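You operate a simulated robot arm through the tools that you are given. There is no shell and no other tool.

You run a simulated robot arm. Do the job below in one go: nothing can be reset, and whatever is moved stays where it is left.

## Task
Run nuts 5 and 7, then 6, down with the nut runner at the card's torque.
Fine: air lever open before the first run, shut last; nut 8 is done already.

It is judged by the outcome, as a careful person would: the job done as asked, and still so three seconds after it is handed in. It fails if anything else is knocked over, pushed out of place, dropped, spilled or broken.

## Robot
A 6-joint arm with a three-finger gripper, fixed in place. Base frame: the origin is at the foot of the arm, x ahead of it, y to its left, z up. Lengths are in m, angles in degrees, forces in N, time in s.
Its first joint turns from -166.0 to 166.0 degrees. Payload 4.89 kg.
Tool frame: the origin (TCP) lies between the finger pads and is the grasp point; the fingertips stand 0.03 m ahead of it; z points along the fingers, y is the line along which they close. The gripper opens to 0.164 m. The gripper's body begins 0.125 m behind the TCP.
Orientation is that of the tool frame in the base frame, as a unit quaternion [x, y, z, w]. With the fingers straight down and closing along the base's y, the tool's x points along the base's -x, its y along +y and its z along -z.

## Interface
- The arm moves only by the tool servo_tool. Its argument "targets" is a list of rows, each a list of 7 numbers: the turn, a rotation vector about the tool's x, y, z in units of 120 degrees (1.0 is 120 degrees), then the shift along the tool's x, y, z in units of 200 mm (1.0 is 200 mm), then the opening, from 0 (shut) to 1 (fully open). In form: [[wx, wy, wz, dx, dy, dz, claw], ...]. A call has 1 to 20 rows; each row is the pose to reach, as a shift and turn from the pose commanded when the call began, along the tool's axes at that moment. A call with a number of a shift or a turn outside -1 to 1 is refused whole. Rows are played at 5 a second. More than 0.05 m and 8.6 degrees between two rows, or a gripper value outside its range, and nothing of the call is played. A pose out of reach is approached as far as the arm can. The call stops where the force on the tool passes 40 N (or 10 N more than at its start, if that is more) or the arm is blocked; 0.2 s more then pass. The fingers move at their own pace (about 0.108 m/s each) and stop on an object; they squeeze with about 27 N. The grip force told is the motor's: it shows also when the fingers shut on nothing. Time passes only in rows, and 0.2 s behind the last, so rows that repeat a pose let the fingers close. It gives the time, the measured TCP pose, the force on the tool (base axes), the opening and the grip force at its end, in the units of the frame above (readings bear some noise), with the torque about the TCP (base axes, N m) and any sound that the robot's microphone picked up.
- Cameras (640 x 400 px; columns grow to the right, rows downward): "scene" is fixed at [0.0552, -0.6538, 1.5282]; the picture's right is [0.69, -0.72, 0.00], its down [-0.21, -0.20, -0.96] and it looks along [0.69, 0.66, -0.29] (base axes); focal length 337 px, centre (320, 200). "wrist" rides on the gripper at [0.076, -0.002, -0.152] in the tool frame; the picture's right is [0.02, 1.00, 0.00], its down [-0.88, 0.02, -0.47] and it looks along [-0.47, 0.01, 0.88] (tool axes); focal length 247 px, centre (320, 200). There is no depth. A picture from a camera that has moved, and an enlarged one, comes with that camera's place and axes in the base frame and with its lens. The place of the scene camera against the robot may be out by one fixed shift of up to 0.025 m in any direction.
- camera(camera): a new picture of that camera. The clock stands still meanwhile.
- raise_lower(by): slides the trunk up (or, below 0, down) by that many m; the arm rides with it, the base frame stays. It gives what a move gives, with no picture.
- zoom(camera, box): a new picture of the part [left, top, right, bottom] of that camera's present view, enlarged. The clock stands still meanwhile.
- hand_in(): hands the job in; it is judged then, once.

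Places have to be worked out from the pictures, the camera data and where the tool is seen. Open the gripper and draw the arm clear of the work before you hand the job in, unless the task says otherwise.

The tools are called after "Call:" as name(argument=value, ...) on one line, values as JSON. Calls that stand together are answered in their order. servo_tool: Moves the arm, as the interface text tells. Its arguments: {"type":"object","properties":{"targets":{"type":"array","items":{"type":"array","items":{"type":"number"}}}},"required":["targets"]} The other tools are called the same way: raise_lower (by) slides the trunk up or down; camera (camera) takes a picture; zoom (camera, box) takes an enlarged picture of a part of a camera's view; hand_in () hands the job in.

At the start:

```text
clock: 0.0
tcp_pos: [0.5893, 0.0427, 1.4675]
tcp_rot: [0.0, 1.0, 0.0, 0.0]
force: [-0.2, -0.2, 0.5]
torque: [0.0, 0.0, -0.05]
grip_width: 0.164
gripper_force: 0.0
trunk travel left (down, up): [-0.175, 0.215]
```

scene: 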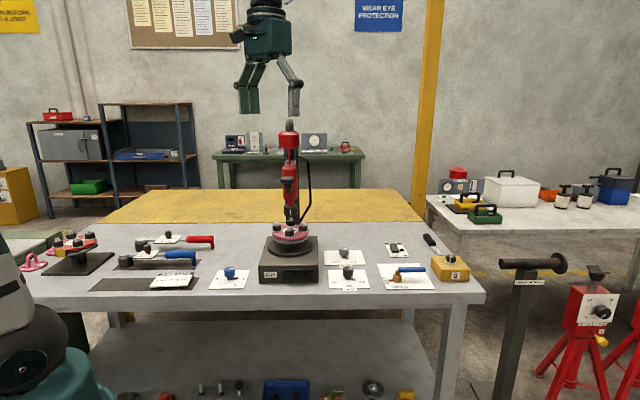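
wrist: 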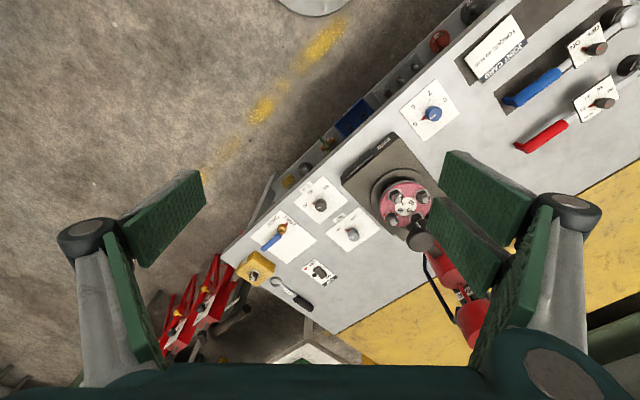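

I start by looking closely at the bench with the fixed camera and the wrist camera, to find the card, the nuts, the runner and the air lever.

Call:
zoom(camera="scene", box=[240, 110, 340, 290])

Call:
zoom(camera="scene", box=[320, 230, 480, 300])

Call:
zoom(camera="scene", box=[80, 225, 260, 300])

Call:
zoom(camera="wrist", box=[440, 0, 640, 160])

Call:
zoom(camera="wrist", box=[340, 140, 500, 300])

Call:
zoom(camera="wrist", box=[230, 160, 390, 320])

Call:
zoom(camera="wrist", box=[380, 70, 480, 160])

```text
2.22 times, centred on (290, 200) of scene
camera zoom: at [0.0552, -0.6538, 1.5282], right [0.69, -0.72, 0.0], down [-0.21, -0.2, -0.96], along [0.69, 0.66, -0.29], focal length 749 px, centre (387, 200)
```

zoom: 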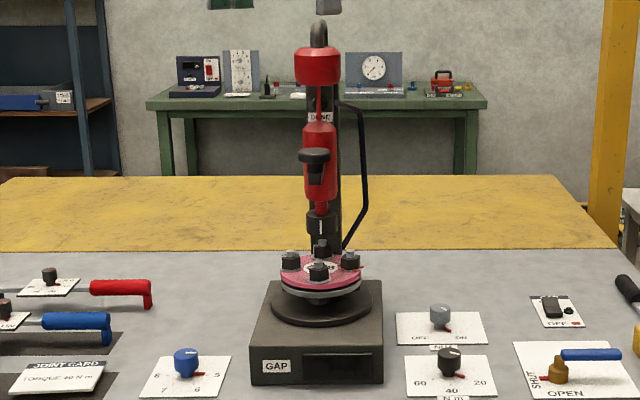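

```text
4.00 times, centred on (400, 265) of scene
camera zoom: at [0.0552, -0.6538, 1.5282], right [0.69, -0.72, 0.0], down [-0.21, -0.2, -0.96], along [0.69, 0.66, -0.29], focal length 1348 px, centre (0, -60)
```

zoom: 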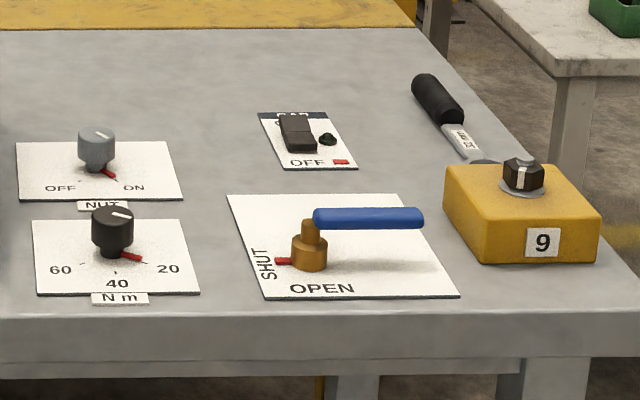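

```text
3.56 times, centred on (170, 262) of scene
camera zoom: at [0.0552, -0.6538, 1.5282], right [0.69, -0.72, 0.0], down [-0.21, -0.2, -0.96], along [0.69, 0.66, -0.29], focal length 1198 px, centre (853, -22)
```

zoom: 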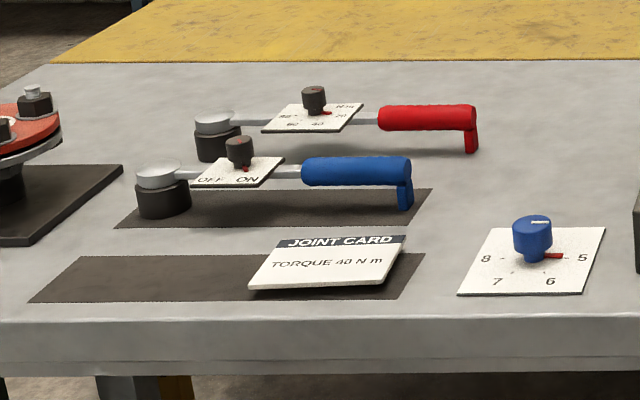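

```text
2.50 times, centred on (540, 80) of wrist
camera zoom: at [0.5124, 0.0399, 1.6202], right [-0.02, 1.0, 0.0], down [0.88, 0.02, 0.47], along [0.47, 0.01, -0.88], focal length 617 px, centre (-230, 500)
```

zoom: 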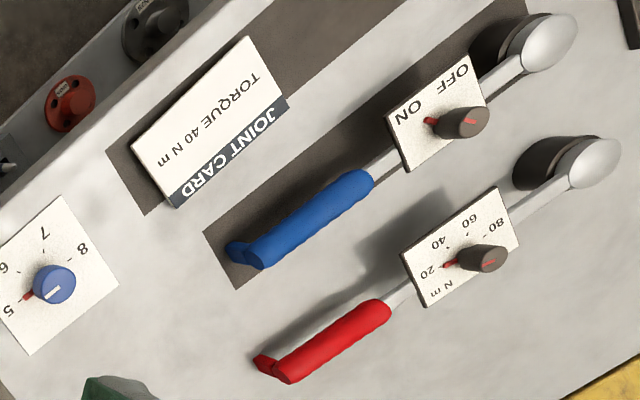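

```text
2.50 times, centred on (420, 220) of wrist
camera zoom: at [0.5124, 0.0399, 1.6202], right [-0.02, 1.0, 0.0], down [0.88, 0.02, 0.47], along [0.47, 0.01, -0.88], focal length 617 px, centre (70, 150)
```

zoom: 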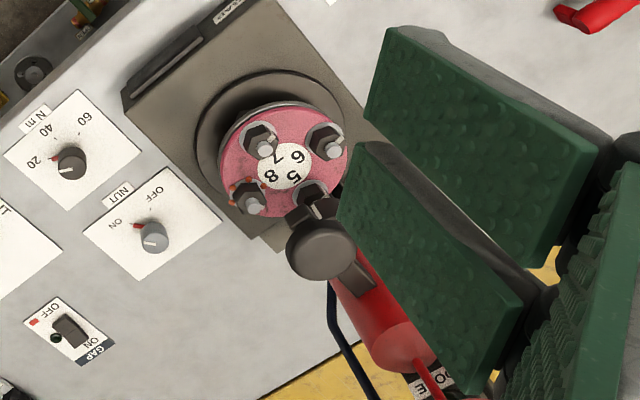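

```text
2.50 times, centred on (310, 240) of wrist
camera zoom: at [0.5124, 0.0399, 1.6202], right [-0.02, 1.0, 0.0], down [0.88, 0.02, 0.47], along [0.47, 0.01, -0.88], focal length 617 px, centre (345, 100)
```

zoom: 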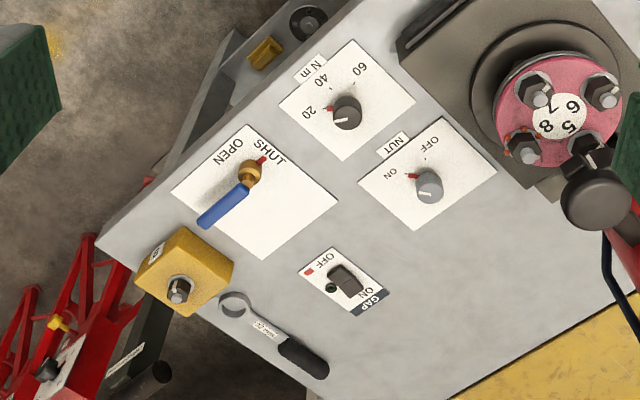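

```text
4.44 times, centred on (430, 115) of wrist
camera zoom: at [0.5124, 0.0399, 1.6202], right [-0.02, 1.0, 0.0], down [0.88, 0.02, 0.47], along [0.47, 0.01, -0.88], focal length 1098 px, centre (-169, 578)
```

zoom: 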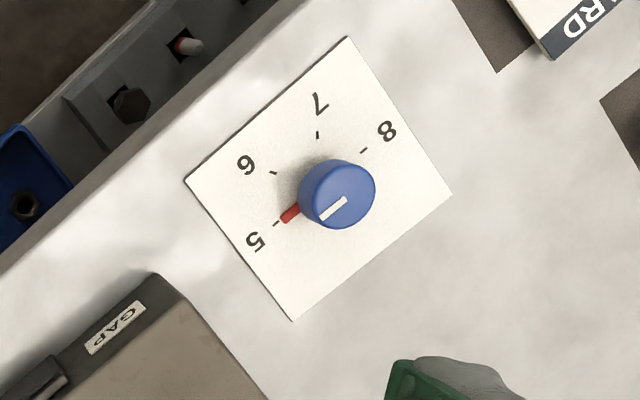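

I take closer views of the runner, its base, and the left-hand fixtures to be sure what belongs to what.

Call:
zoom(camera="scene", box=[260, 115, 330, 175])

Call:
zoom(camera="scene", box=[260, 165, 330, 225])

Call:
zoom(camera="scene", box=[250, 220, 330, 290])

Call:
zoom(camera="scene", box=[0, 220, 120, 300])

Call:
zoom(camera="scene", box=[325, 240, 385, 295])

Call:
zoom(camera="scene", box=[200, 125, 370, 165])

Call:
zoom(camera="scene", box=[125, 0, 240, 50])

Call:
zoom(camera="wrist", box=[360, 170, 440, 230])

Call:
zoom(camera="wrist", box=[310, 170, 370, 250])

```text
6.67 times, centred on (295, 145) of scene
camera zoom: at [0.0552, -0.6538, 1.5282], right [0.69, -0.72, 0.0], down [-0.21, -0.2, -0.96], along [0.69, 0.66, -0.29], focal length 2247 px, centre (487, 567)
```

zoom: 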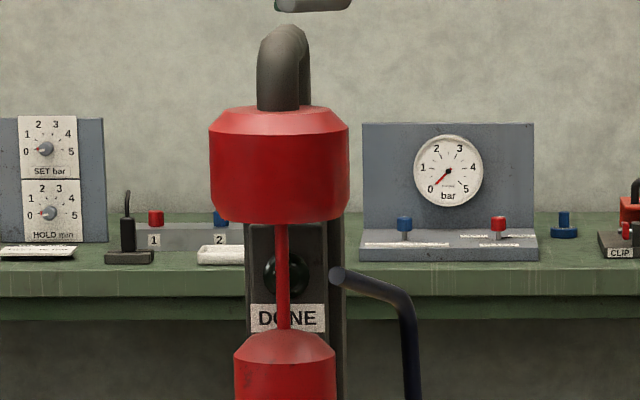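

```text
6.67 times, centred on (295, 195) of scene
camera zoom: at [0.0552, -0.6538, 1.5282], right [0.69, -0.72, 0.0], down [-0.21, -0.2, -0.96], along [0.69, 0.66, -0.29], focal length 2247 px, centre (487, 233)
```

zoom: 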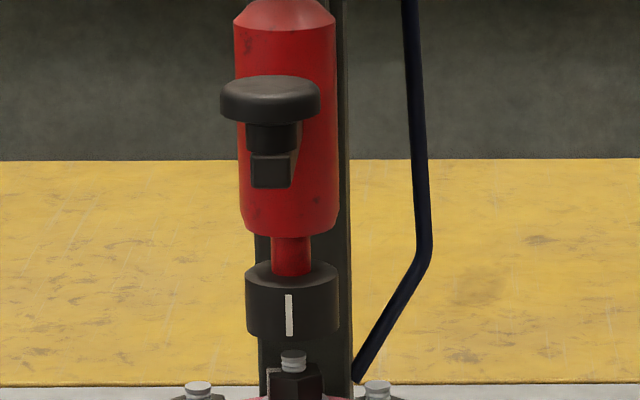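

```text
5.71 times, centred on (290, 255) of scene
camera zoom: at [0.0552, -0.6538, 1.5282], right [0.69, -0.72, 0.0], down [-0.21, -0.2, -0.96], along [0.69, 0.66, -0.29], focal length 1926 px, centre (491, -114)
```

zoom: 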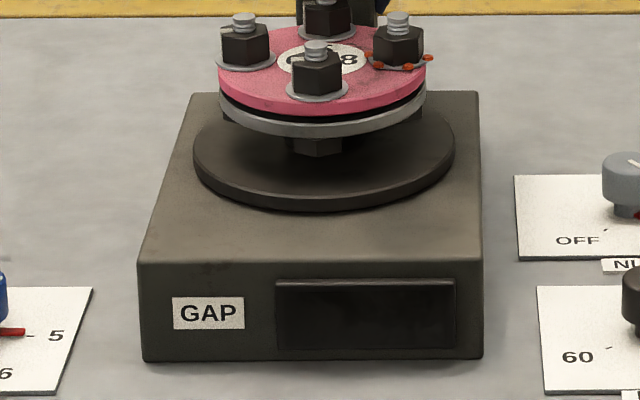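

```text
5.00 times, centred on (60, 260) of scene
camera zoom: at [0.0552, -0.6538, 1.5282], right [0.69, -0.72, 0.0], down [-0.21, -0.2, -0.96], along [0.69, 0.66, -0.29], focal length 1685 px, centre (1620, -100)
```

zoom: 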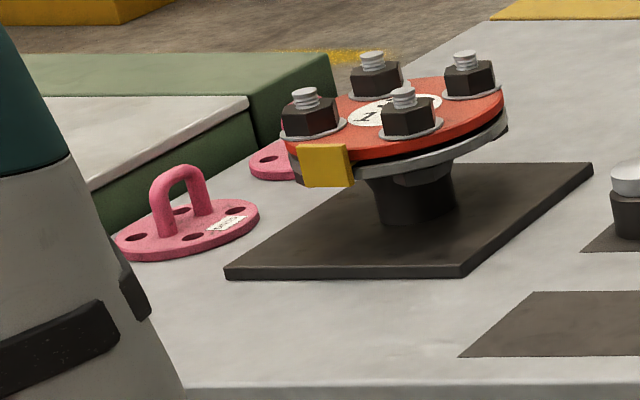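

```text
7.27 times, centred on (355, 268) of scene
camera zoom: at [0.0552, -0.6538, 1.5282], right [0.69, -0.72, 0.0], down [-0.21, -0.2, -0.96], along [0.69, 0.66, -0.29], focal length 2451 px, centre (66, -291)
```

zoom: 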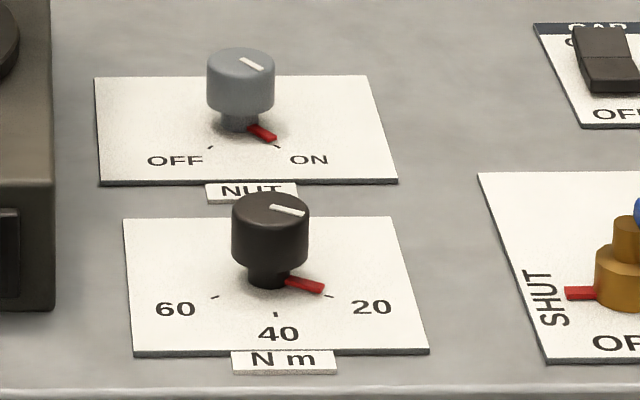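

```text
3.76 times, centred on (285, 145) of scene
camera zoom: at [0.0552, -0.6538, 1.5282], right [0.69, -0.72, 0.0], down [-0.21, -0.2, -0.96], along [0.69, 0.66, -0.29], focal length 1269 px, centre (452, 407)
```

zoom: 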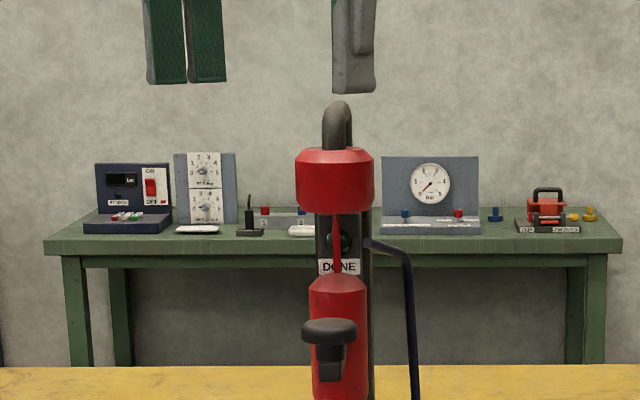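

```text
5.57 times, centred on (182, 25) of scene
camera zoom: at [0.0552, -0.6538, 1.5282], right [0.69, -0.72, 0.0], down [-0.21, -0.2, -0.96], along [0.69, 0.66, -0.29], focal length 1876 px, centre (1085, 1174)
```

zoom: 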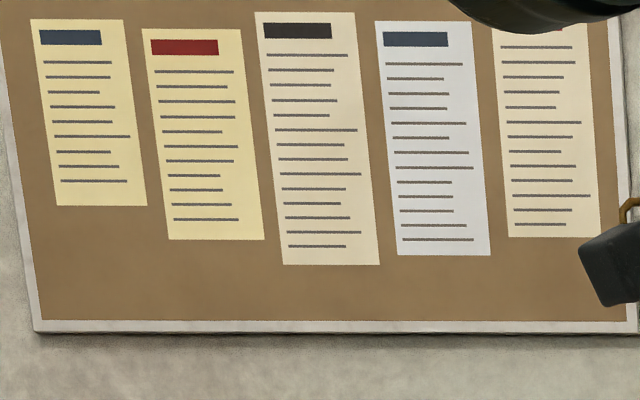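

```text
6.67 times, centred on (400, 200) of wrist
camera zoom: at [0.5124, 0.0399, 1.6202], right [-0.02, 1.0, 0.0], down [0.88, 0.02, 0.47], along [0.47, 0.01, -0.88], focal length 1646 px, centre (-213, 200)
```

zoom: 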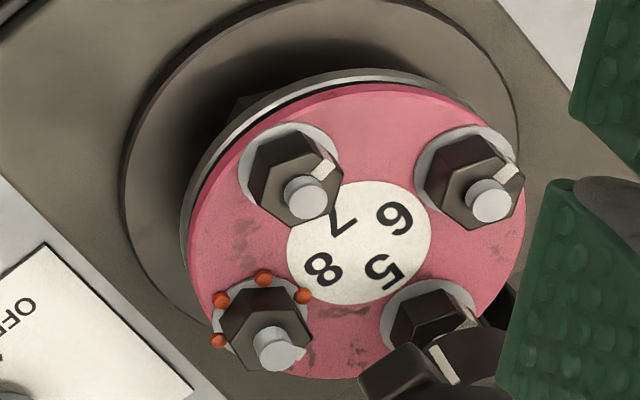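

```text
5.00 times, centred on (340, 210) of wrist
camera zoom: at [0.5124, 0.0399, 1.6202], right [-0.02, 1.0, 0.0], down [0.88, 0.02, 0.47], along [0.47, 0.01, -0.88], focal length 1235 px, centre (220, 150)
```

zoom: 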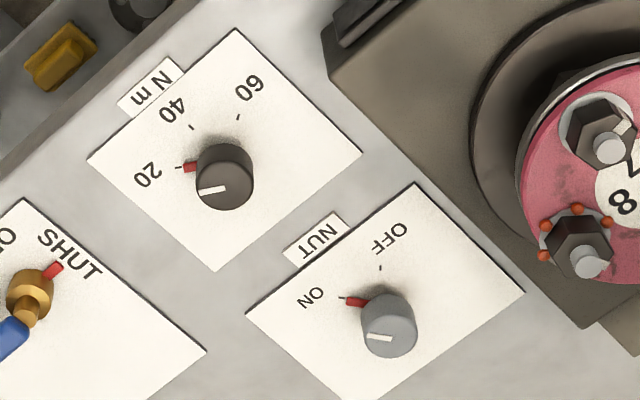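

Reading so far: the card says 40 N·m, but the runner's N m dial points at 20. The NUT dial is at ON, the blue index dial is at 5, the air lever is SHUT, and nut 8 carries its done marks. I judge the black cap on the runner (about 0.78, 0.21, 1.26) to be its pull-down handle. I back the arm off and yaw it 45° to line up with the bench and look again.

Call:
servo_tool(targets=[[0, 0, -0.0625, 0.12, -0.035, 0.06, 1], [0, 0, -0.125, 0.24, -0.07, 0.12, 1], [0, 0, -0.1875, 0.36, -0.105, 0.18, 1], [0, 0, -0.25, 0.48, -0.14, 0.24, 1], [0, 0, -0.3125, 0.6, -0.175, 0.3, 1], [0, 0, -0.375, 0.7, -0.2, 0.33, 1]])

Call:
camera(camera="wrist")

Call:
camera(camera="scene")

```text
clock: 1.4
tcp_pos: [0.4477, 0.0022, 1.4011]
tcp_rot: [-0.384, 0.924, -0.001, 0.0]
force: [0.7, -0.4, 0.1]
torque: [0.0, 0.12, -0.02]
grip_width: 0.1641
gripper_force: 0.0
trunk travel left (down, up): [-0.175, 0.215]
```

```text
taken
camera wrist: at [0.3945, -0.0541, 1.5542], right [-0.72, 0.69, 0.0], down [0.61, 0.64, 0.47], along [0.33, 0.34, -0.88], focal length 247 px, centre (320, 200)
```

wrist: 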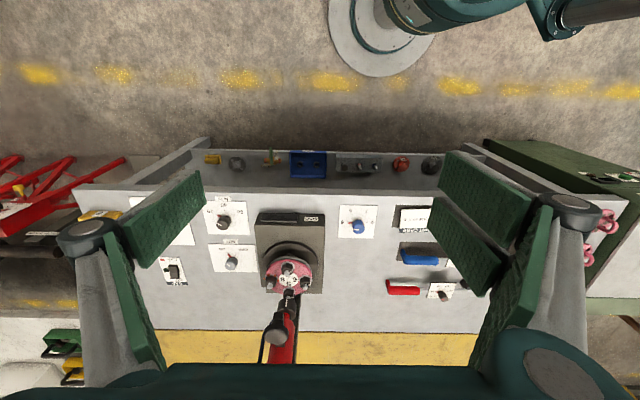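

```text
taken
```

scene: 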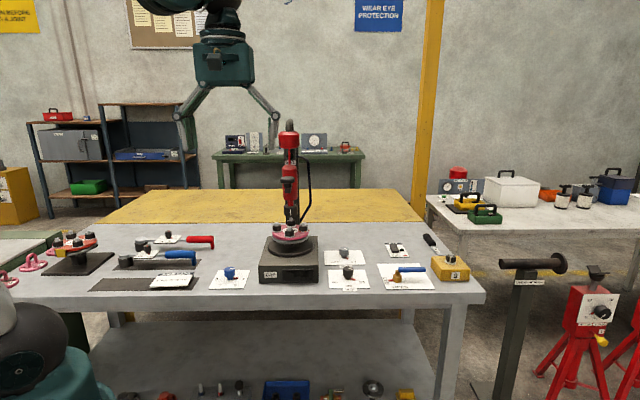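

The bench is now square in the wrist view. From the two views I put the N m dial near (0.92, 0.04), the blue dial near (0.62, 0.35) and the air lever near (1.02, -0.08), with the bench top around 0.87. I narrow the gripper and go toward the N m dial for a close look, keeping clear of the runner.

Call:
servo_tool(targets=[[0, 0, 0, -0.095, -0.154, 0.1, 0.6], [0, 0, 0, -0.19, -0.308, 0.2, 0.6], [0, 0, 0, -0.285, -0.462, 0.3, 0.6], [0, 0, 0, -0.38, -0.616, 0.4, 0.6], [0, 0, 0, -0.475, -0.77, 0.5, 0.6]])

Call:
servo_tool(targets=[[0, 0, 0, -0.095, -0.154, 0.1, 0.6], [0, 0, 0, -0.19, -0.308, 0.2, 0.6], [0, 0, 0, -0.285, -0.462, 0.3, 0.6], [0, 0, 0, -0.38, -0.616, 0.4, 0.6], [0, 0, 0, -0.475, -0.77, 0.5, 0.6]])

Call:
camera(camera="wrist")

Call:
camera(camera="scene")

```text
clock: 2.6
tcp_pos: [0.6251, -0.04, 1.3033]
tcp_rot: [-0.383, 0.924, 0.0, 0.001]
force: [-1.8, 1.1, 0.5]
torque: [-0.03, -0.34, 0.01]
grip_width: 0.0984
gripper_force: 0.0
trunk travel left (down, up): [-0.175, 0.215]
```

```text
clock: 3.8
tcp_pos: [0.8021, -0.0799, 1.2043]
tcp_rot: [-0.383, 0.924, -0.001, 0.0]
force: [-0.4, 1.0, 1.1]
torque: [-0.02, -0.27, 0.02]
grip_width: 0.0985
gripper_force: 0.0
trunk travel left (down, up): [-0.175, 0.215]
```

```text
taken
camera wrist: at [0.7479, -0.136, 1.3562], right [-0.72, 0.69, 0.0], down [0.61, 0.64, 0.47], along [0.33, 0.34, -0.88], focal length 247 px, centre (320, 200)
```

wrist: 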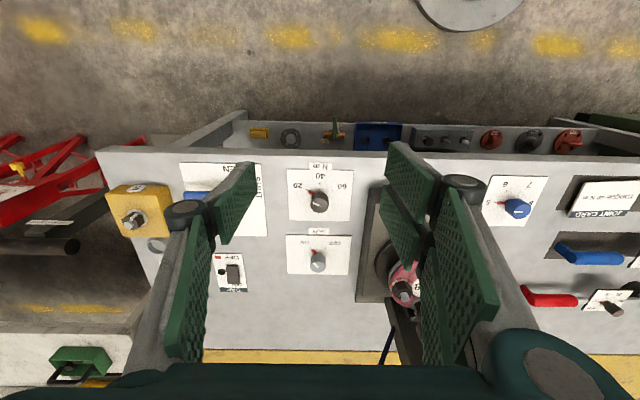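

```text
taken
```

scene: 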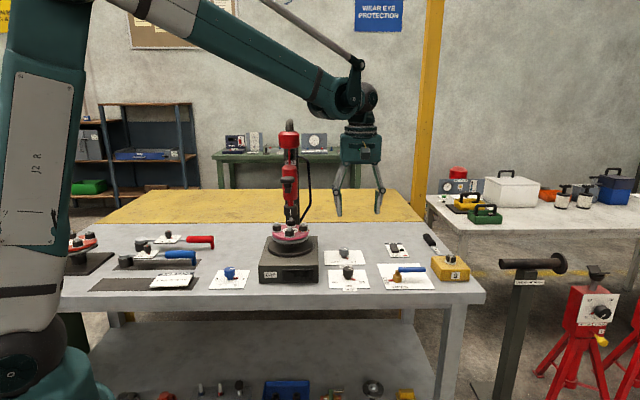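

The N m dial triangulates to about (0.918, 0.040), with its top near z 0.91. I come straight over it, stopping well above, to measure it closely.

Call:
servo_tool(targets=[[0, 0, 0, -0.139, 0.002, 0.16, 0.6], [0, 0, 0, -0.278, 0.005, 0.32, 0.6], [0, 0, 0, -0.417, 0.007, 0.48, 0.6], [0, 0, 0, -0.556, 0.009, 0.64, 0.6], [0, 0, 0, -0.695, 0.012, 0.8, 0.6], [0, 0, 0, -0.834, 0.014, 0.9, 0.6]])

Call:
camera(camera="wrist")

Call:
zoom(camera="scene", box=[280, 120, 440, 300])

```text
clock: 5.2
tcp_pos: [0.916, 0.0387, 1.0193]
tcp_rot: [-0.383, 0.924, 0.0, 0.0]
force: [-0.6, -1.0, 1.1]
torque: [0.21, -0.12, -0.01]
grip_width: 0.0984
gripper_force: 0.0
trunk travel left (down, up): [-0.175, 0.215]
```

```text
taken
camera wrist: at [0.8633, -0.0176, 1.1729], right [-0.72, 0.69, 0.0], down [0.61, 0.64, 0.47], along [0.33, 0.34, -0.88], focal length 247 px, centre (320, 200)
```

wrist: 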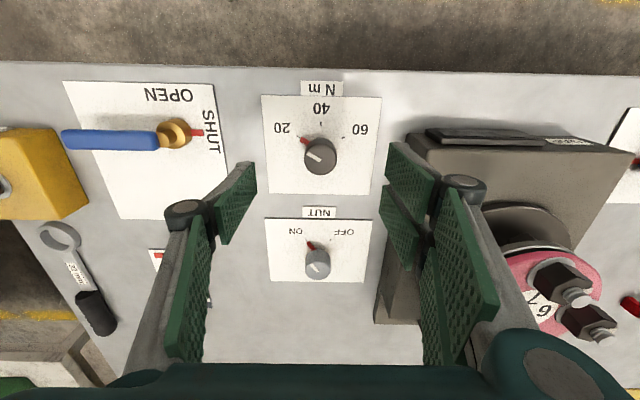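

```text
2.22 times, centred on (360, 210) of scene
camera zoom: at [0.0552, -0.6538, 1.5282], right [0.69, -0.72, 0.0], down [-0.21, -0.2, -0.96], along [0.69, 0.66, -0.29], focal length 749 px, centre (231, 178)
```

zoom: 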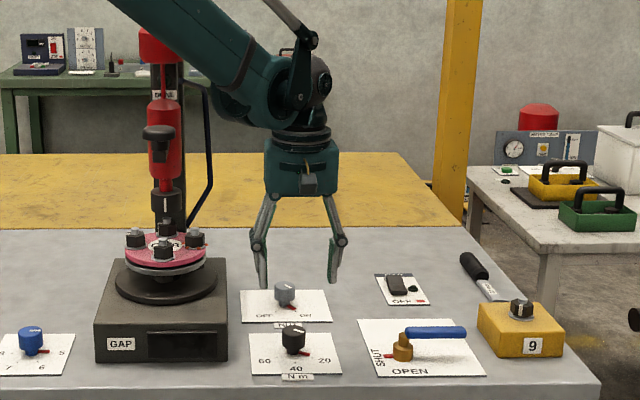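

The knob sits just beyond the tool point, with its top around z 0.88–0.90. I go down 0.05 m and 0.014 m forward for a second fix.

Call:
servo_tool(targets=[[0, 0, 0, -0.035, 0, 0.125, 0.6], [0, 0, 0, -0.07, 0, 0.25, 0.6], [0, 0, 0, -0.07, 0, 0.25, 0.6]])

Call:
camera(camera="wrist")

Call:
zoom(camera="scene", box=[310, 220, 390, 300])

Call:
zoom(camera="wrist", box=[250, 80, 390, 220])

```text
clock: 6.0
tcp_pos: [0.9261, 0.049, 0.9703]
tcp_rot: [-0.382, 0.924, 0.0, 0.0]
force: [0.2, -1.1, -0.7]
torque: [0.03, 0.03, -0.03]
grip_width: 0.0985
gripper_force: 0.0
trunk travel left (down, up): [-0.175, 0.215]
```

```text
taken
camera wrist: at [0.8734, -0.0077, 1.123], right [-0.72, 0.69, 0.0], down [0.61, 0.64, 0.47], along [0.33, 0.34, -0.88], focal length 247 px, centre (320, 200)
```

wrist: 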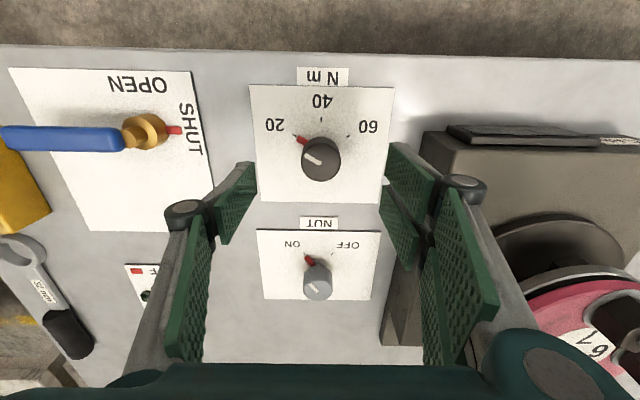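

```text
5.00 times, centred on (350, 260) of scene
camera zoom: at [0.0552, -0.6538, 1.5282], right [0.69, -0.72, 0.0], down [-0.21, -0.2, -0.96], along [0.69, 0.66, -0.29], focal length 1685 px, centre (170, -100)
```

zoom: 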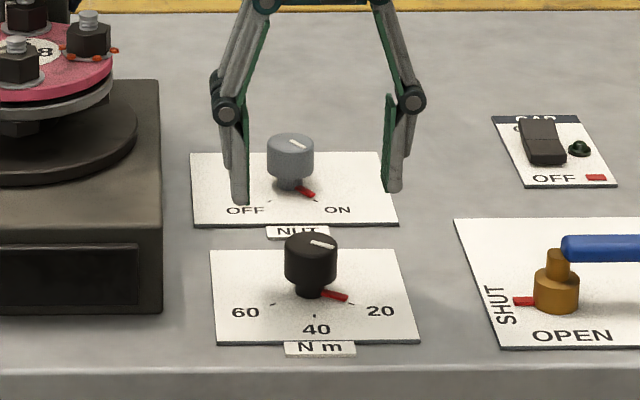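

```text
2.86 times, centred on (320, 150) of wrist
camera zoom: at [0.8734, -0.0077, 1.123], right [-0.72, 0.69, 0.0], down [0.61, 0.64, 0.47], along [0.33, 0.34, -0.88], focal length 706 px, centre (320, 343)
```

zoom: 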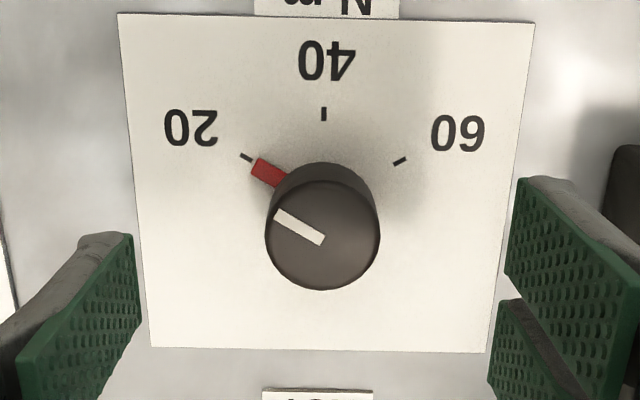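

The ticks give the dial axis at 9 mm ahead of the tool point, with ±60° steps, a card plane near z 0.846 and the knob top near 0.888. I turn the gripper 30° so the fingers will stay off the red pointer, centre over the knob, and go down around it.

Call:
servo_tool(targets=[[0, 0, -0.0625, -0.02, 0.002, 0.0, 0.6], [0, 0, -0.125, -0.045, 0.005, 0.0, 0.6], [0, 0, -0.1875, -0.045, 0.005, 0.05, 0.55], [0, 0, -0.25, -0.045, 0.005, 0.1, 0.5], [0, 0, -0.25, -0.045, 0.005, 0.2, 0.5], [0, 0, -0.25, -0.045, 0.005, 0.3, 0.5], [0, 0, -0.25, -0.045, 0.005, 0.4, 0.5], [0, 0, -0.25, -0.045, 0.005, 0.4, 0.5]])

Call:
camera(camera="wrist")

Call:
zoom(camera="scene", box=[310, 220, 390, 300])

```text
clock: 7.8
tcp_pos: [0.9336, 0.055, 0.8916]
tcp_rot: [-0.608, 0.794, 0.001, 0.0]
force: [0.6, 0.6, -0.8]
torque: [-0.01, 0.01, 0.02]
grip_width: 0.0819
gripper_force: 0.1
trunk travel left (down, up): [-0.175, 0.215]
```

```text
taken
camera wrist: at [0.9147, -0.0204, 1.045], right [-0.97, 0.24, 0.0], down [0.21, 0.86, 0.47], along [0.11, 0.46, -0.88], focal length 247 px, centre (320, 200)
```

wrist: 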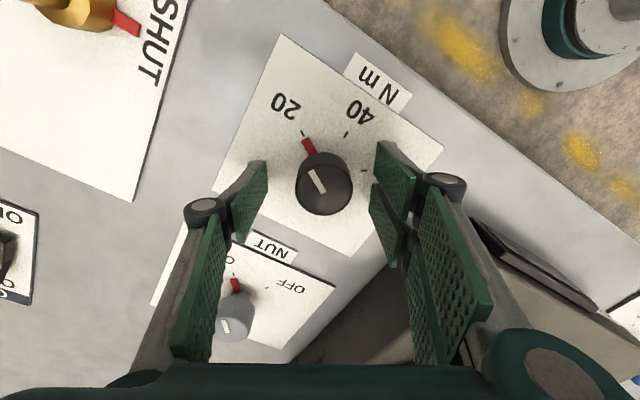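

```text
5.00 times, centred on (350, 260) of scene
camera zoom: at [0.0552, -0.6538, 1.5282], right [0.69, -0.72, 0.0], down [-0.21, -0.2, -0.96], along [0.69, 0.66, -0.29], focal length 1685 px, centre (170, -100)
```

zoom: 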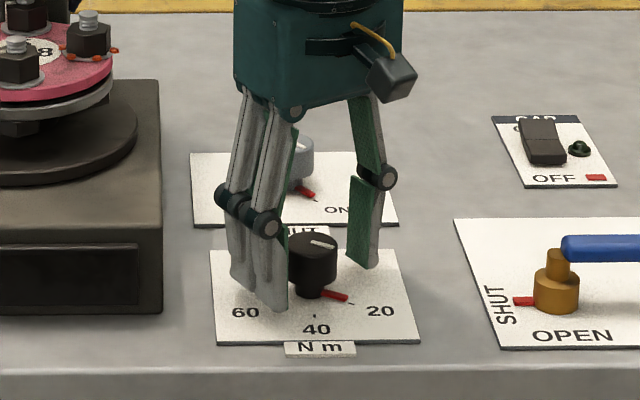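

The fingers straddle the knob. I zoom in to check centring before closing.

Call:
zoom(camera="wrist", box=[240, 110, 400, 240])

```text
3.08 times, centred on (320, 175) of wrist
camera zoom: at [0.9147, -0.0204, 1.045], right [-0.97, 0.24, 0.0], down [0.21, 0.86, 0.47], along [0.11, 0.46, -0.88], focal length 760 px, centre (320, 277)
```

zoom: 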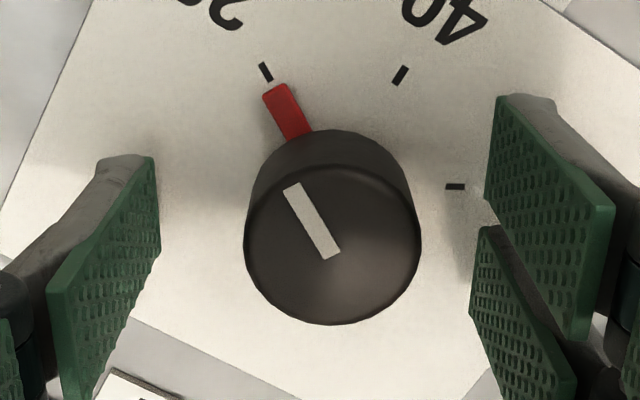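

The tick circle puts the dial's axis within 2 mm of the tool point and the top at 0.885. I drop 4 mm, centre up and close on the knob.

Call:
servo_tool(targets=[[0, 0, 0, -0.002, 0.01, 0.02, 0.5], [0, 0, 0, -0.002, 0.01, 0.02, 0.3], [0, 0, 0, -0.002, 0.01, 0.02, 0.0], [0, 0, 0, -0.002, 0.01, 0.02, 0.0], [0, 0, 0, -0.002, 0.01, 0.02, 0.0]])

Call:
zoom(camera="wrist", box=[240, 110, 400, 240])

```text
clock: 9.0
tcp_pos: [0.9301, 0.0568, 0.8884]
tcp_rot: [-0.609, 0.793, 0.0, 0.001]
force: [7.2, 0.1, 1.6]
torque: [0.03, -0.15, -0.02]
grip_width: 0.0388
gripper_force: 45.1
trunk travel left (down, up): [-0.175, 0.215]
```

```text
3.08 times, centred on (320, 175) of wrist
camera zoom: at [0.9123, -0.0187, 1.0413], right [-0.97, 0.24, 0.0], down [0.21, 0.86, 0.47], along [0.11, 0.46, -0.88], focal length 760 px, centre (320, 277)
```

zoom: 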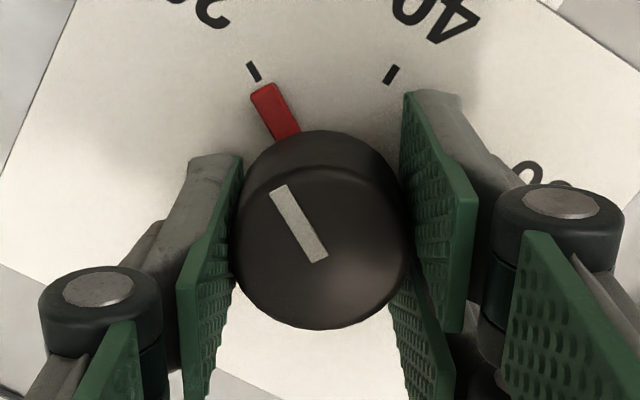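

The knob is held (38.8 mm, light side force). I turn it 60° clockwise, from 20 to 40.

Call:
servo_tool(targets=[[0, 0, 0.0625, 0, -0.004, 0, 0], [0, 0, 0.125, 0, -0.004, 0, 0], [0, 0, 0.1875, 0, -0.004, 0, 0], [0, 0, 0.25, 0, -0.004, 0, 0], [0, 0, 0.3125, 0, -0.004, 0, 0], [0, 0, 0.375, 0, -0.004, 0, 0], [0, 0, 0.4375, 0, -0.004, 0, 0], [0, 0, 0.49, 0, -0.004, 0, 0], [0, 0, 0.49, 0, -0.004, 0, 0]])

Call:
zoom(camera="wrist", box=[240, 110, 400, 240])

Call:
zoom(camera="scene", box=[310, 220, 390, 300])

```text
clock: 10.4
tcp_pos: [0.9333, 0.0551, 0.8883]
tcp_rot: [-0.283, 0.959, -0.002, 0.001]
force: [-0.3, -3.4, 5.9]
torque: [-0.25, -0.1, 0.03]
grip_width: 0.0388
gripper_force: 45.1
trunk travel left (down, up): [-0.175, 0.215]
stopped in row 6: the force on the tool passed its limit at 42 N (the readings are from after the stop); the commanded pose is now the measured one
```

```text
3.08 times, centred on (320, 175) of wrist
camera zoom: at [0.8687, 0.0115, 1.0411], right [-0.56, 0.83, 0.0], down [0.73, 0.49, 0.47], along [0.39, 0.26, -0.88], focal length 760 px, centre (320, 277)
```

zoom: 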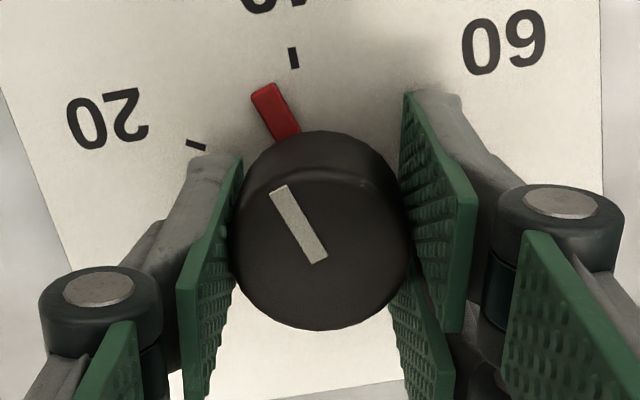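

```text
5.00 times, centred on (350, 260) of scene
camera zoom: at [0.0552, -0.6538, 1.5282], right [0.69, -0.72, 0.0], down [-0.21, -0.2, -0.96], along [0.69, 0.66, -0.29], focal length 1685 px, centre (170, -100)
```

zoom: 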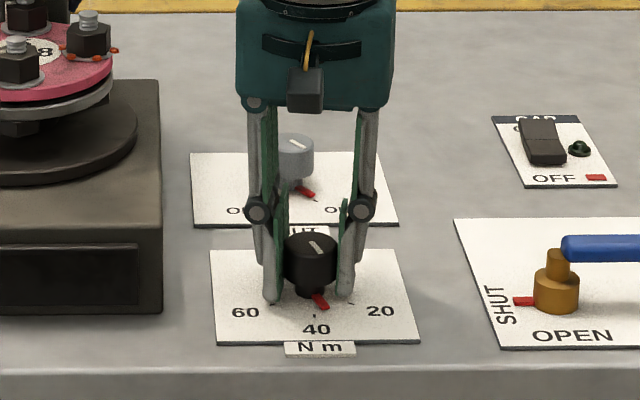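

It turned about 42° before off-axis force stopped it; the grip pose is now relaxed. I turn the remaining 18°.

Call:
servo_tool(targets=[[0, 0, 0.04, 0, 0, 0, 0], [0, 0, 0.08, 0, 0, 0, 0], [0, 0, 0.12, 0, 0, 0, 0], [0, 0, 0.15, 0, 0, 0, 0], [0, 0, 0.15, 0, 0, 0, 0]])

Call:
zoom(camera="wrist", box=[240, 110, 400, 240])

```text
clock: 11.6
tcp_pos: [0.9324, 0.0545, 0.8889]
tcp_rot: [-0.128, 0.992, -0.001, 0.001]
force: [7.7, -20.1, -3.4]
torque: [-0.44, -0.18, 0.09]
grip_width: 0.0386
gripper_force: 45.3
trunk travel left (down, up): [-0.175, 0.215]
```

```text
3.08 times, centred on (320, 175) of wrist
camera zoom: at [0.8589, 0.0323, 1.0411], right [-0.28, 0.96, 0.0], down [0.85, 0.24, 0.47], along [0.46, 0.13, -0.88], focal length 760 px, centre (320, 277)
```

zoom: 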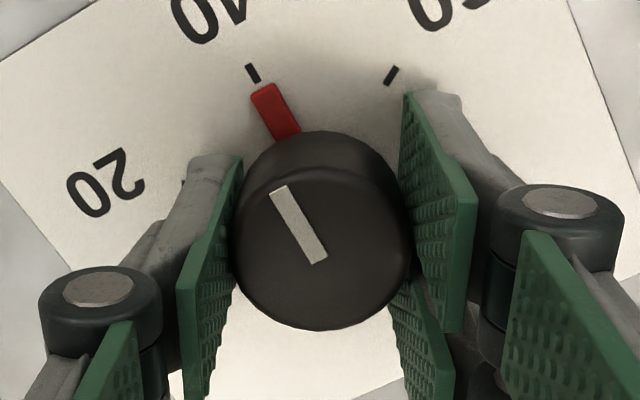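

The pointer now lines up with 40 exactly as it did with 20. I release and rise straight up to check it stays.

Call:
servo_tool(targets=[[0, 0, 0, 0, -0.004, 0, 0.25], [0, 0, 0, 0, -0.008, 0, 0.5], [0, 0, 0, 0, -0.008, 0, 0.5], [0, 0, 0, 0, -0.008, -0.2, 0.5], [0, 0, 0, 0, -0.008, -0.4, 0.5], [0, 0, 0, 0, -0.008, -0.6, 0.5]])

Call:
camera(camera="wrist")

Call:
zoom(camera="scene", box=[330, 230, 430, 300])

```text
clock: 13.0
tcp_pos: [0.9333, 0.0536, 1.008]
tcp_rot: [-0.129, 0.992, -0.001, 0.0]
force: [2.1, -0.3, -0.9]
torque: [0.02, 0.18, 0.0]
grip_width: 0.0821
gripper_force: 0.1
trunk travel left (down, up): [-0.175, 0.215]
```

```text
taken
camera wrist: at [0.8599, 0.0311, 1.1598], right [-0.28, 0.96, 0.0], down [0.85, 0.24, 0.47], along [0.46, 0.13, -0.88], focal length 247 px, centre (320, 200)
```

wrist: 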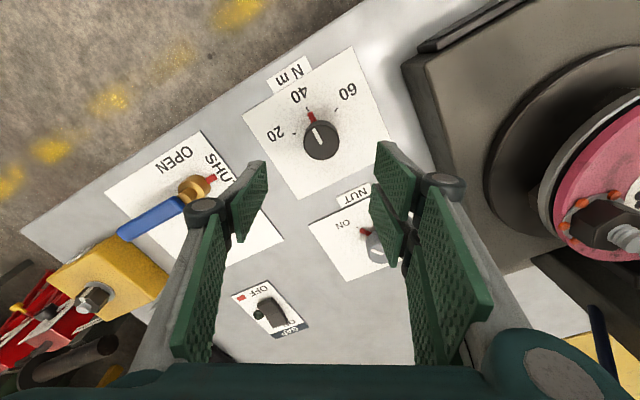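

```text
5.71 times, centred on (380, 265) of scene
camera zoom: at [0.0552, -0.6538, 1.5282], right [0.69, -0.72, 0.0], down [-0.21, -0.2, -0.96], along [0.69, 0.66, -0.29], focal length 1926 px, centre (-23, -171)
```

zoom: 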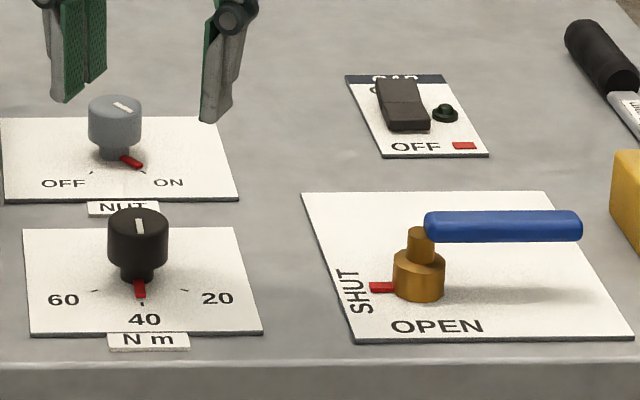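

The N m dial is at 40. Next is the air lever: pivot about (1.04, -0.085), blue handle pointing bench-right at z ~0.90 with a length of about 0.11. Opening it means swinging the handle toward the back of the bench, counter-clockwise from above. I shut the fingers, rise and move to the bench-right side before tilting outward to extend the reach.

Call:
servo_tool(targets=[[0, 0, 0.03, 0.0, 0.0, -0.2, 0.3], [0, 0, 0.06, 0.06, -0.2, -0.4, 0], [0, 0, 0.09, 0.13, -0.4, -0.4, 0], [0, 0, 0.12, 0.2, -0.6, -0.4, 0], [0, 0, 0.123, 0.26, -0.78, -0.4, 0], [0, 0, 0.123, 0.316, -0.945, -0.4, 0]])

Call:
servo_tool(targets=[[0, -0.06, 0, -0.04, 0, 0.04, 0], [0, -0.12, 0, -0.1, 0, 0.08, 0], [0, -0.18, 0, -0.2, 0, 0.12, 0], [0, -0.24, 0, -0.3, 0, 0.16, 0], [0, -0.29, 0, -0.4, 0, 0.2, 0], [0, -0.29, 0, -0.5, 0, 0.2, 0]])

Call:
camera(camera="wrist")

Call:
zoom(camera="scene", box=[310, 160, 490, 300])

```text
refused: row 2 steps farther than a row can; nothing moved
```

```text
clock: 14.4
tcp_pos: [1.0299, 0.0804, 0.9707]
tcp_rot: [-0.124, 0.946, 0.038, 0.299]
force: [-1.3, -0.2, 0.4]
torque: [-0.03, 0.03, -0.04]
grip_width: 0.0
gripper_force: 26.7
trunk travel left (down, up): [-0.175, 0.215]
```

```text
taken
camera wrist: at [0.8848, 0.0385, 1.0514], right [-0.27, 0.96, -0.01], down [0.43, 0.14, 0.89], along [0.86, 0.24, -0.45], focal length 247 px, centre (320, 200)
```

wrist: 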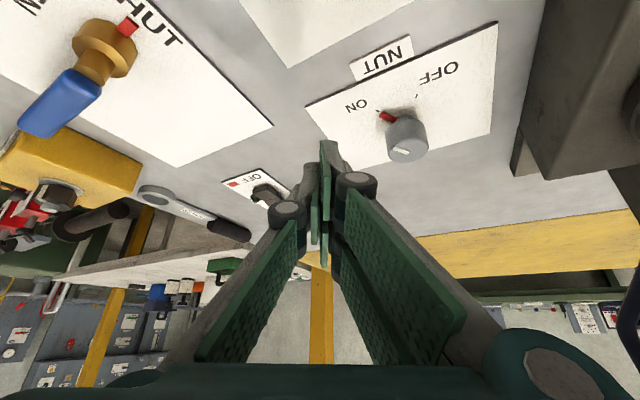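

```text
2.86 times, centred on (400, 230) of scene
camera zoom: at [0.0552, -0.6538, 1.5282], right [0.69, -0.72, 0.0], down [-0.21, -0.2, -0.96], along [0.69, 0.66, -0.29], focal length 963 px, centre (91, 114)
```

zoom: 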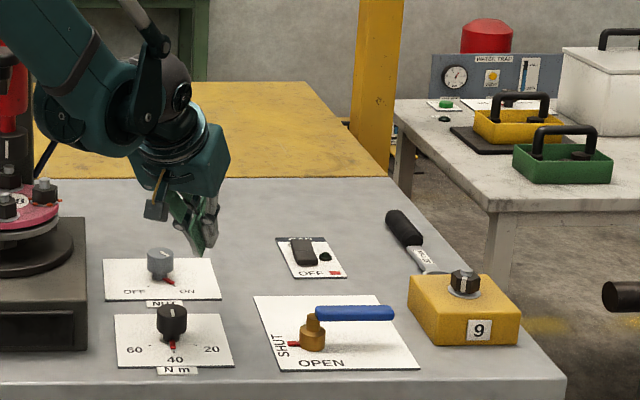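

My first call was refused for an oversize step, so the tilt was made above the bench instead. It is clear of everything (tips about z 0.946, no force). From now on I make one dependent move at a time: rise, and slide toward −y while yawing back to square with base x.

Call:
servo_tool(targets=[[0, 0, 0, -0.086, 0, -0.123, 0], [0.0143, 0, 0.0205, -0.018, -0.195, -0.17, 0], [0.0286, 0, 0.041, 0.05, -0.39, -0.217, 0], [0.0428, 0, 0.0616, 0.118, -0.585, -0.264, 0], [0.0571, 0, 0.0821, 0.186, -0.78, -0.311, 0], [0.0714, 0, 0.1026, 0.254, -0.977, -0.359, 0]])

Call:
camera(camera="wrist")

Call:
zoom(camera="scene", box=[310, 160, 490, 300])

```text
clock: 15.8
tcp_pos: [1.0034, -0.1305, 0.9999]
tcp_rot: [0.002, 0.954, -0.002, 0.3]
force: [-0.3, 1.0, 0.2]
torque: [-0.16, 0.02, -0.12]
grip_width: 0.0
gripper_force: 27.1
trunk travel left (down, up): [-0.175, 0.215]
```

```text
taken
camera wrist: at [0.8523, -0.1332, 1.0811], right [-0.01, 1.0, -0.01], down [0.45, 0.02, 0.89], along [0.89, 0.01, -0.45], focal length 247 px, centre (320, 200)
```

wrist: 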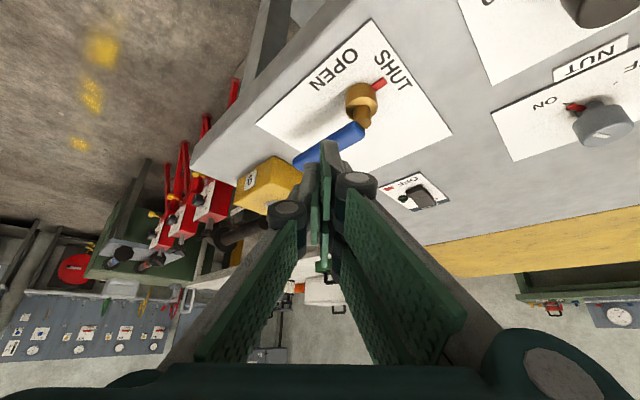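

```text
2.86 times, centred on (400, 230) of scene
camera zoom: at [0.0552, -0.6538, 1.5282], right [0.69, -0.72, 0.0], down [-0.21, -0.2, -0.96], along [0.69, 0.66, -0.29], focal length 963 px, centre (91, 114)
```

zoom: 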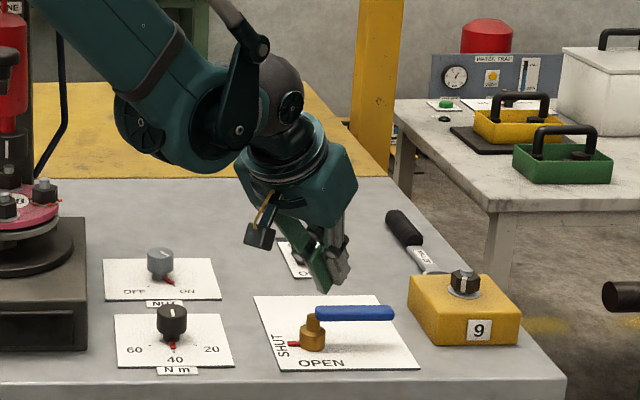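

The lever is confirmed: pivot about (1.039, -0.090), handle end about (1.10, -0.16). I lower the shut fingertips in front of the handle, between it and the bench's front edge and clear of the yellow box.

Call:
servo_tool(targets=[[0, 0, 0, -0.02, -0.094, 0.136, 0], [0, 0, 0, -0.04, -0.1875, 0.2715, 0], [0, 0, 0, 0.039, -0.1875, 0.384, 0], [0, 0, 0, 0.1175, -0.1875, 0.497, 0]])

Call:
camera(camera="wrist")

Call:
zoom(camera="scene", box=[360, 210, 480, 300])

```text
clock: 16.8
tcp_pos: [1.0359, -0.1691, 0.9042]
tcp_rot: [0.001, 0.954, -0.001, 0.3]
force: [-0.9, 0.0, -0.6]
torque: [-0.01, -0.02, -0.05]
grip_width: 0.0
gripper_force: 26.9
trunk travel left (down, up): [-0.175, 0.215]
```

```text
taken
camera wrist: at [0.8863, -0.1716, 0.9854], right [-0.02, 1.0, -0.01], down [0.45, 0.02, 0.89], along [0.89, 0.01, -0.45], focal length 247 px, centre (320, 200)
```

wrist: 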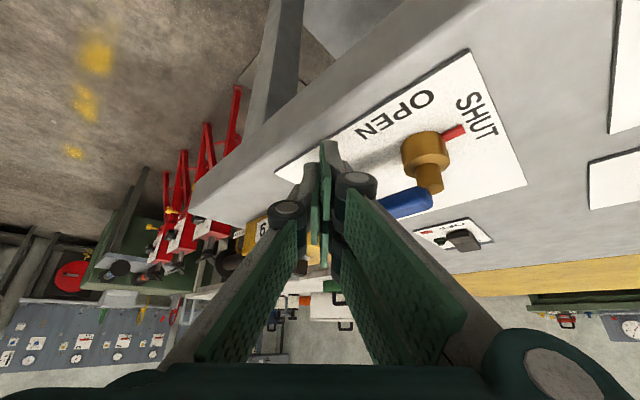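

```text
4.44 times, centred on (420, 255) of scene
camera zoom: at [0.0552, -0.6538, 1.5282], right [0.69, -0.72, 0.0], down [-0.21, -0.2, -0.96], along [0.69, 0.66, -0.29], focal length 1498 px, centre (-124, -44)
```

zoom: 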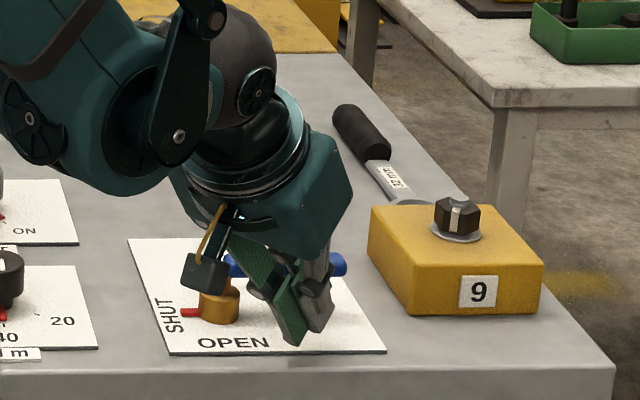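

The fingertips are in front of the handle with nothing touching. I sweep them along the arc to push the handle about its pivot toward the back.

Call:
servo_tool(targets=[[0, 0, 0, -0.046, 0.06, 0.032, 0], [0, 0, 0, -0.0918, 0.121, 0.0641, 0], [0, 0, 0, -0.145, 0.1615, 0.1012, 0], [0, 0, 0, -0.1886, 0.218, 0.1316, 0], [0, 0, 0, -0.2185, 0.286, 0.1524, 0], [0, 0, 0, -0.2333, 0.361, 0.1627, 0], [0, 0, 0, -0.2308, 0.438, 0.161, 0], [0, 0, 0, -0.2124, 0.512, 0.1481, 0], [0, 0, 0, -0.2025, 0.535, 0.1413, 0]])

Call:
camera(camera="wrist")

Call:
zoom(camera="scene", box=[360, 210, 480, 300])

```text
clock: 18.2
tcp_pos: [1.0949, -0.1019, 0.9059]
tcp_rot: [0.002, 0.953, -0.004, 0.302]
force: [6.0, -10.3, 7.1]
torque: [0.17, 0.26, 0.34]
grip_width: 0.0001
gripper_force: 26.8
trunk travel left (down, up): [-0.175, 0.215]
stopped in row 7: the force on the tool passed its limit at 50 N (the readings are from after the stop); the commanded pose is now the measured one
```

```text
taken
camera wrist: at [0.9444, -0.1037, 0.9864], right [-0.01, 1.0, -0.02], down [0.45, 0.02, 0.89], along [0.89, 0.0, -0.45], focal length 247 px, centre (320, 200)
```

wrist: 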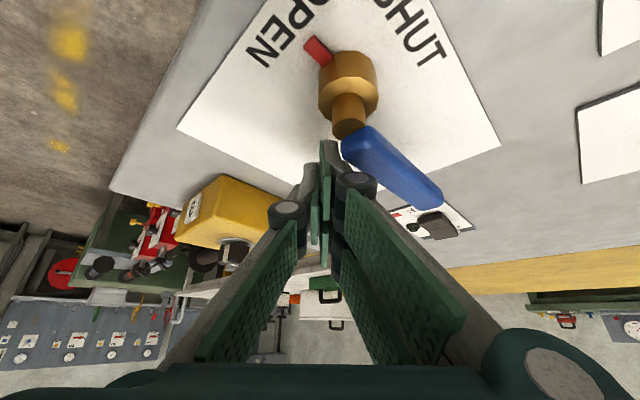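

```text
4.44 times, centred on (420, 255) of scene
camera zoom: at [0.0552, -0.6538, 1.5282], right [0.69, -0.72, 0.0], down [-0.21, -0.2, -0.96], along [0.69, 0.66, -0.29], focal length 1498 px, centre (-124, -44)
```

zoom: 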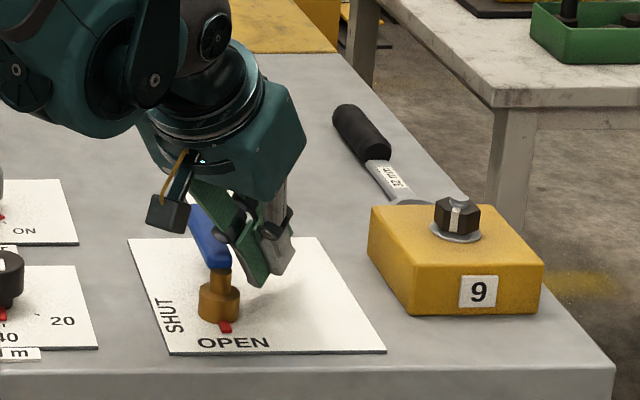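

The handle has swung to point to the back and the pointer is toward OPEN; the stop came at the end of its travel. I zoom in to check.

Call:
zoom(camera="wrist", box=[240, 0, 480, 220])

Call:
zoom(camera="scene", box=[380, 240, 440, 295])

```text
1.82 times, centred on (360, 110) of wrist
camera zoom: at [0.9444, -0.1037, 0.9864], right [-0.01, 1.0, -0.02], down [0.45, 0.02, 0.89], along [0.89, 0.0, -0.45], focal length 449 px, centre (247, 364)
```

zoom: 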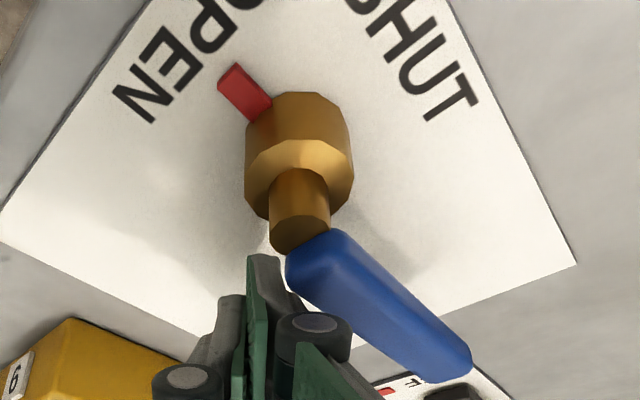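

```text
7.27 times, centred on (410, 268) of scene
camera zoom: at [0.0552, -0.6538, 1.5282], right [0.69, -0.72, 0.0], down [-0.21, -0.2, -0.96], along [0.69, 0.66, -0.29], focal length 2451 px, centre (-334, -291)
```

zoom: 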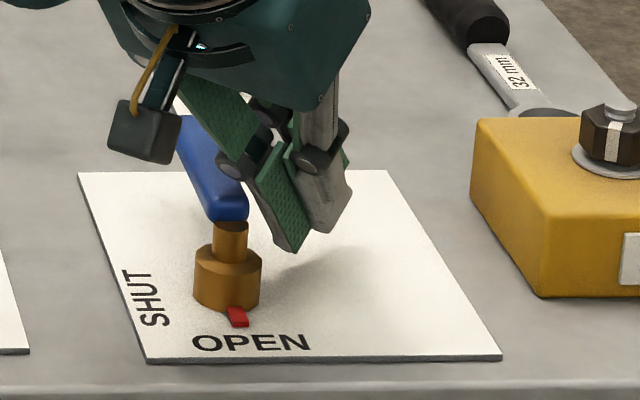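

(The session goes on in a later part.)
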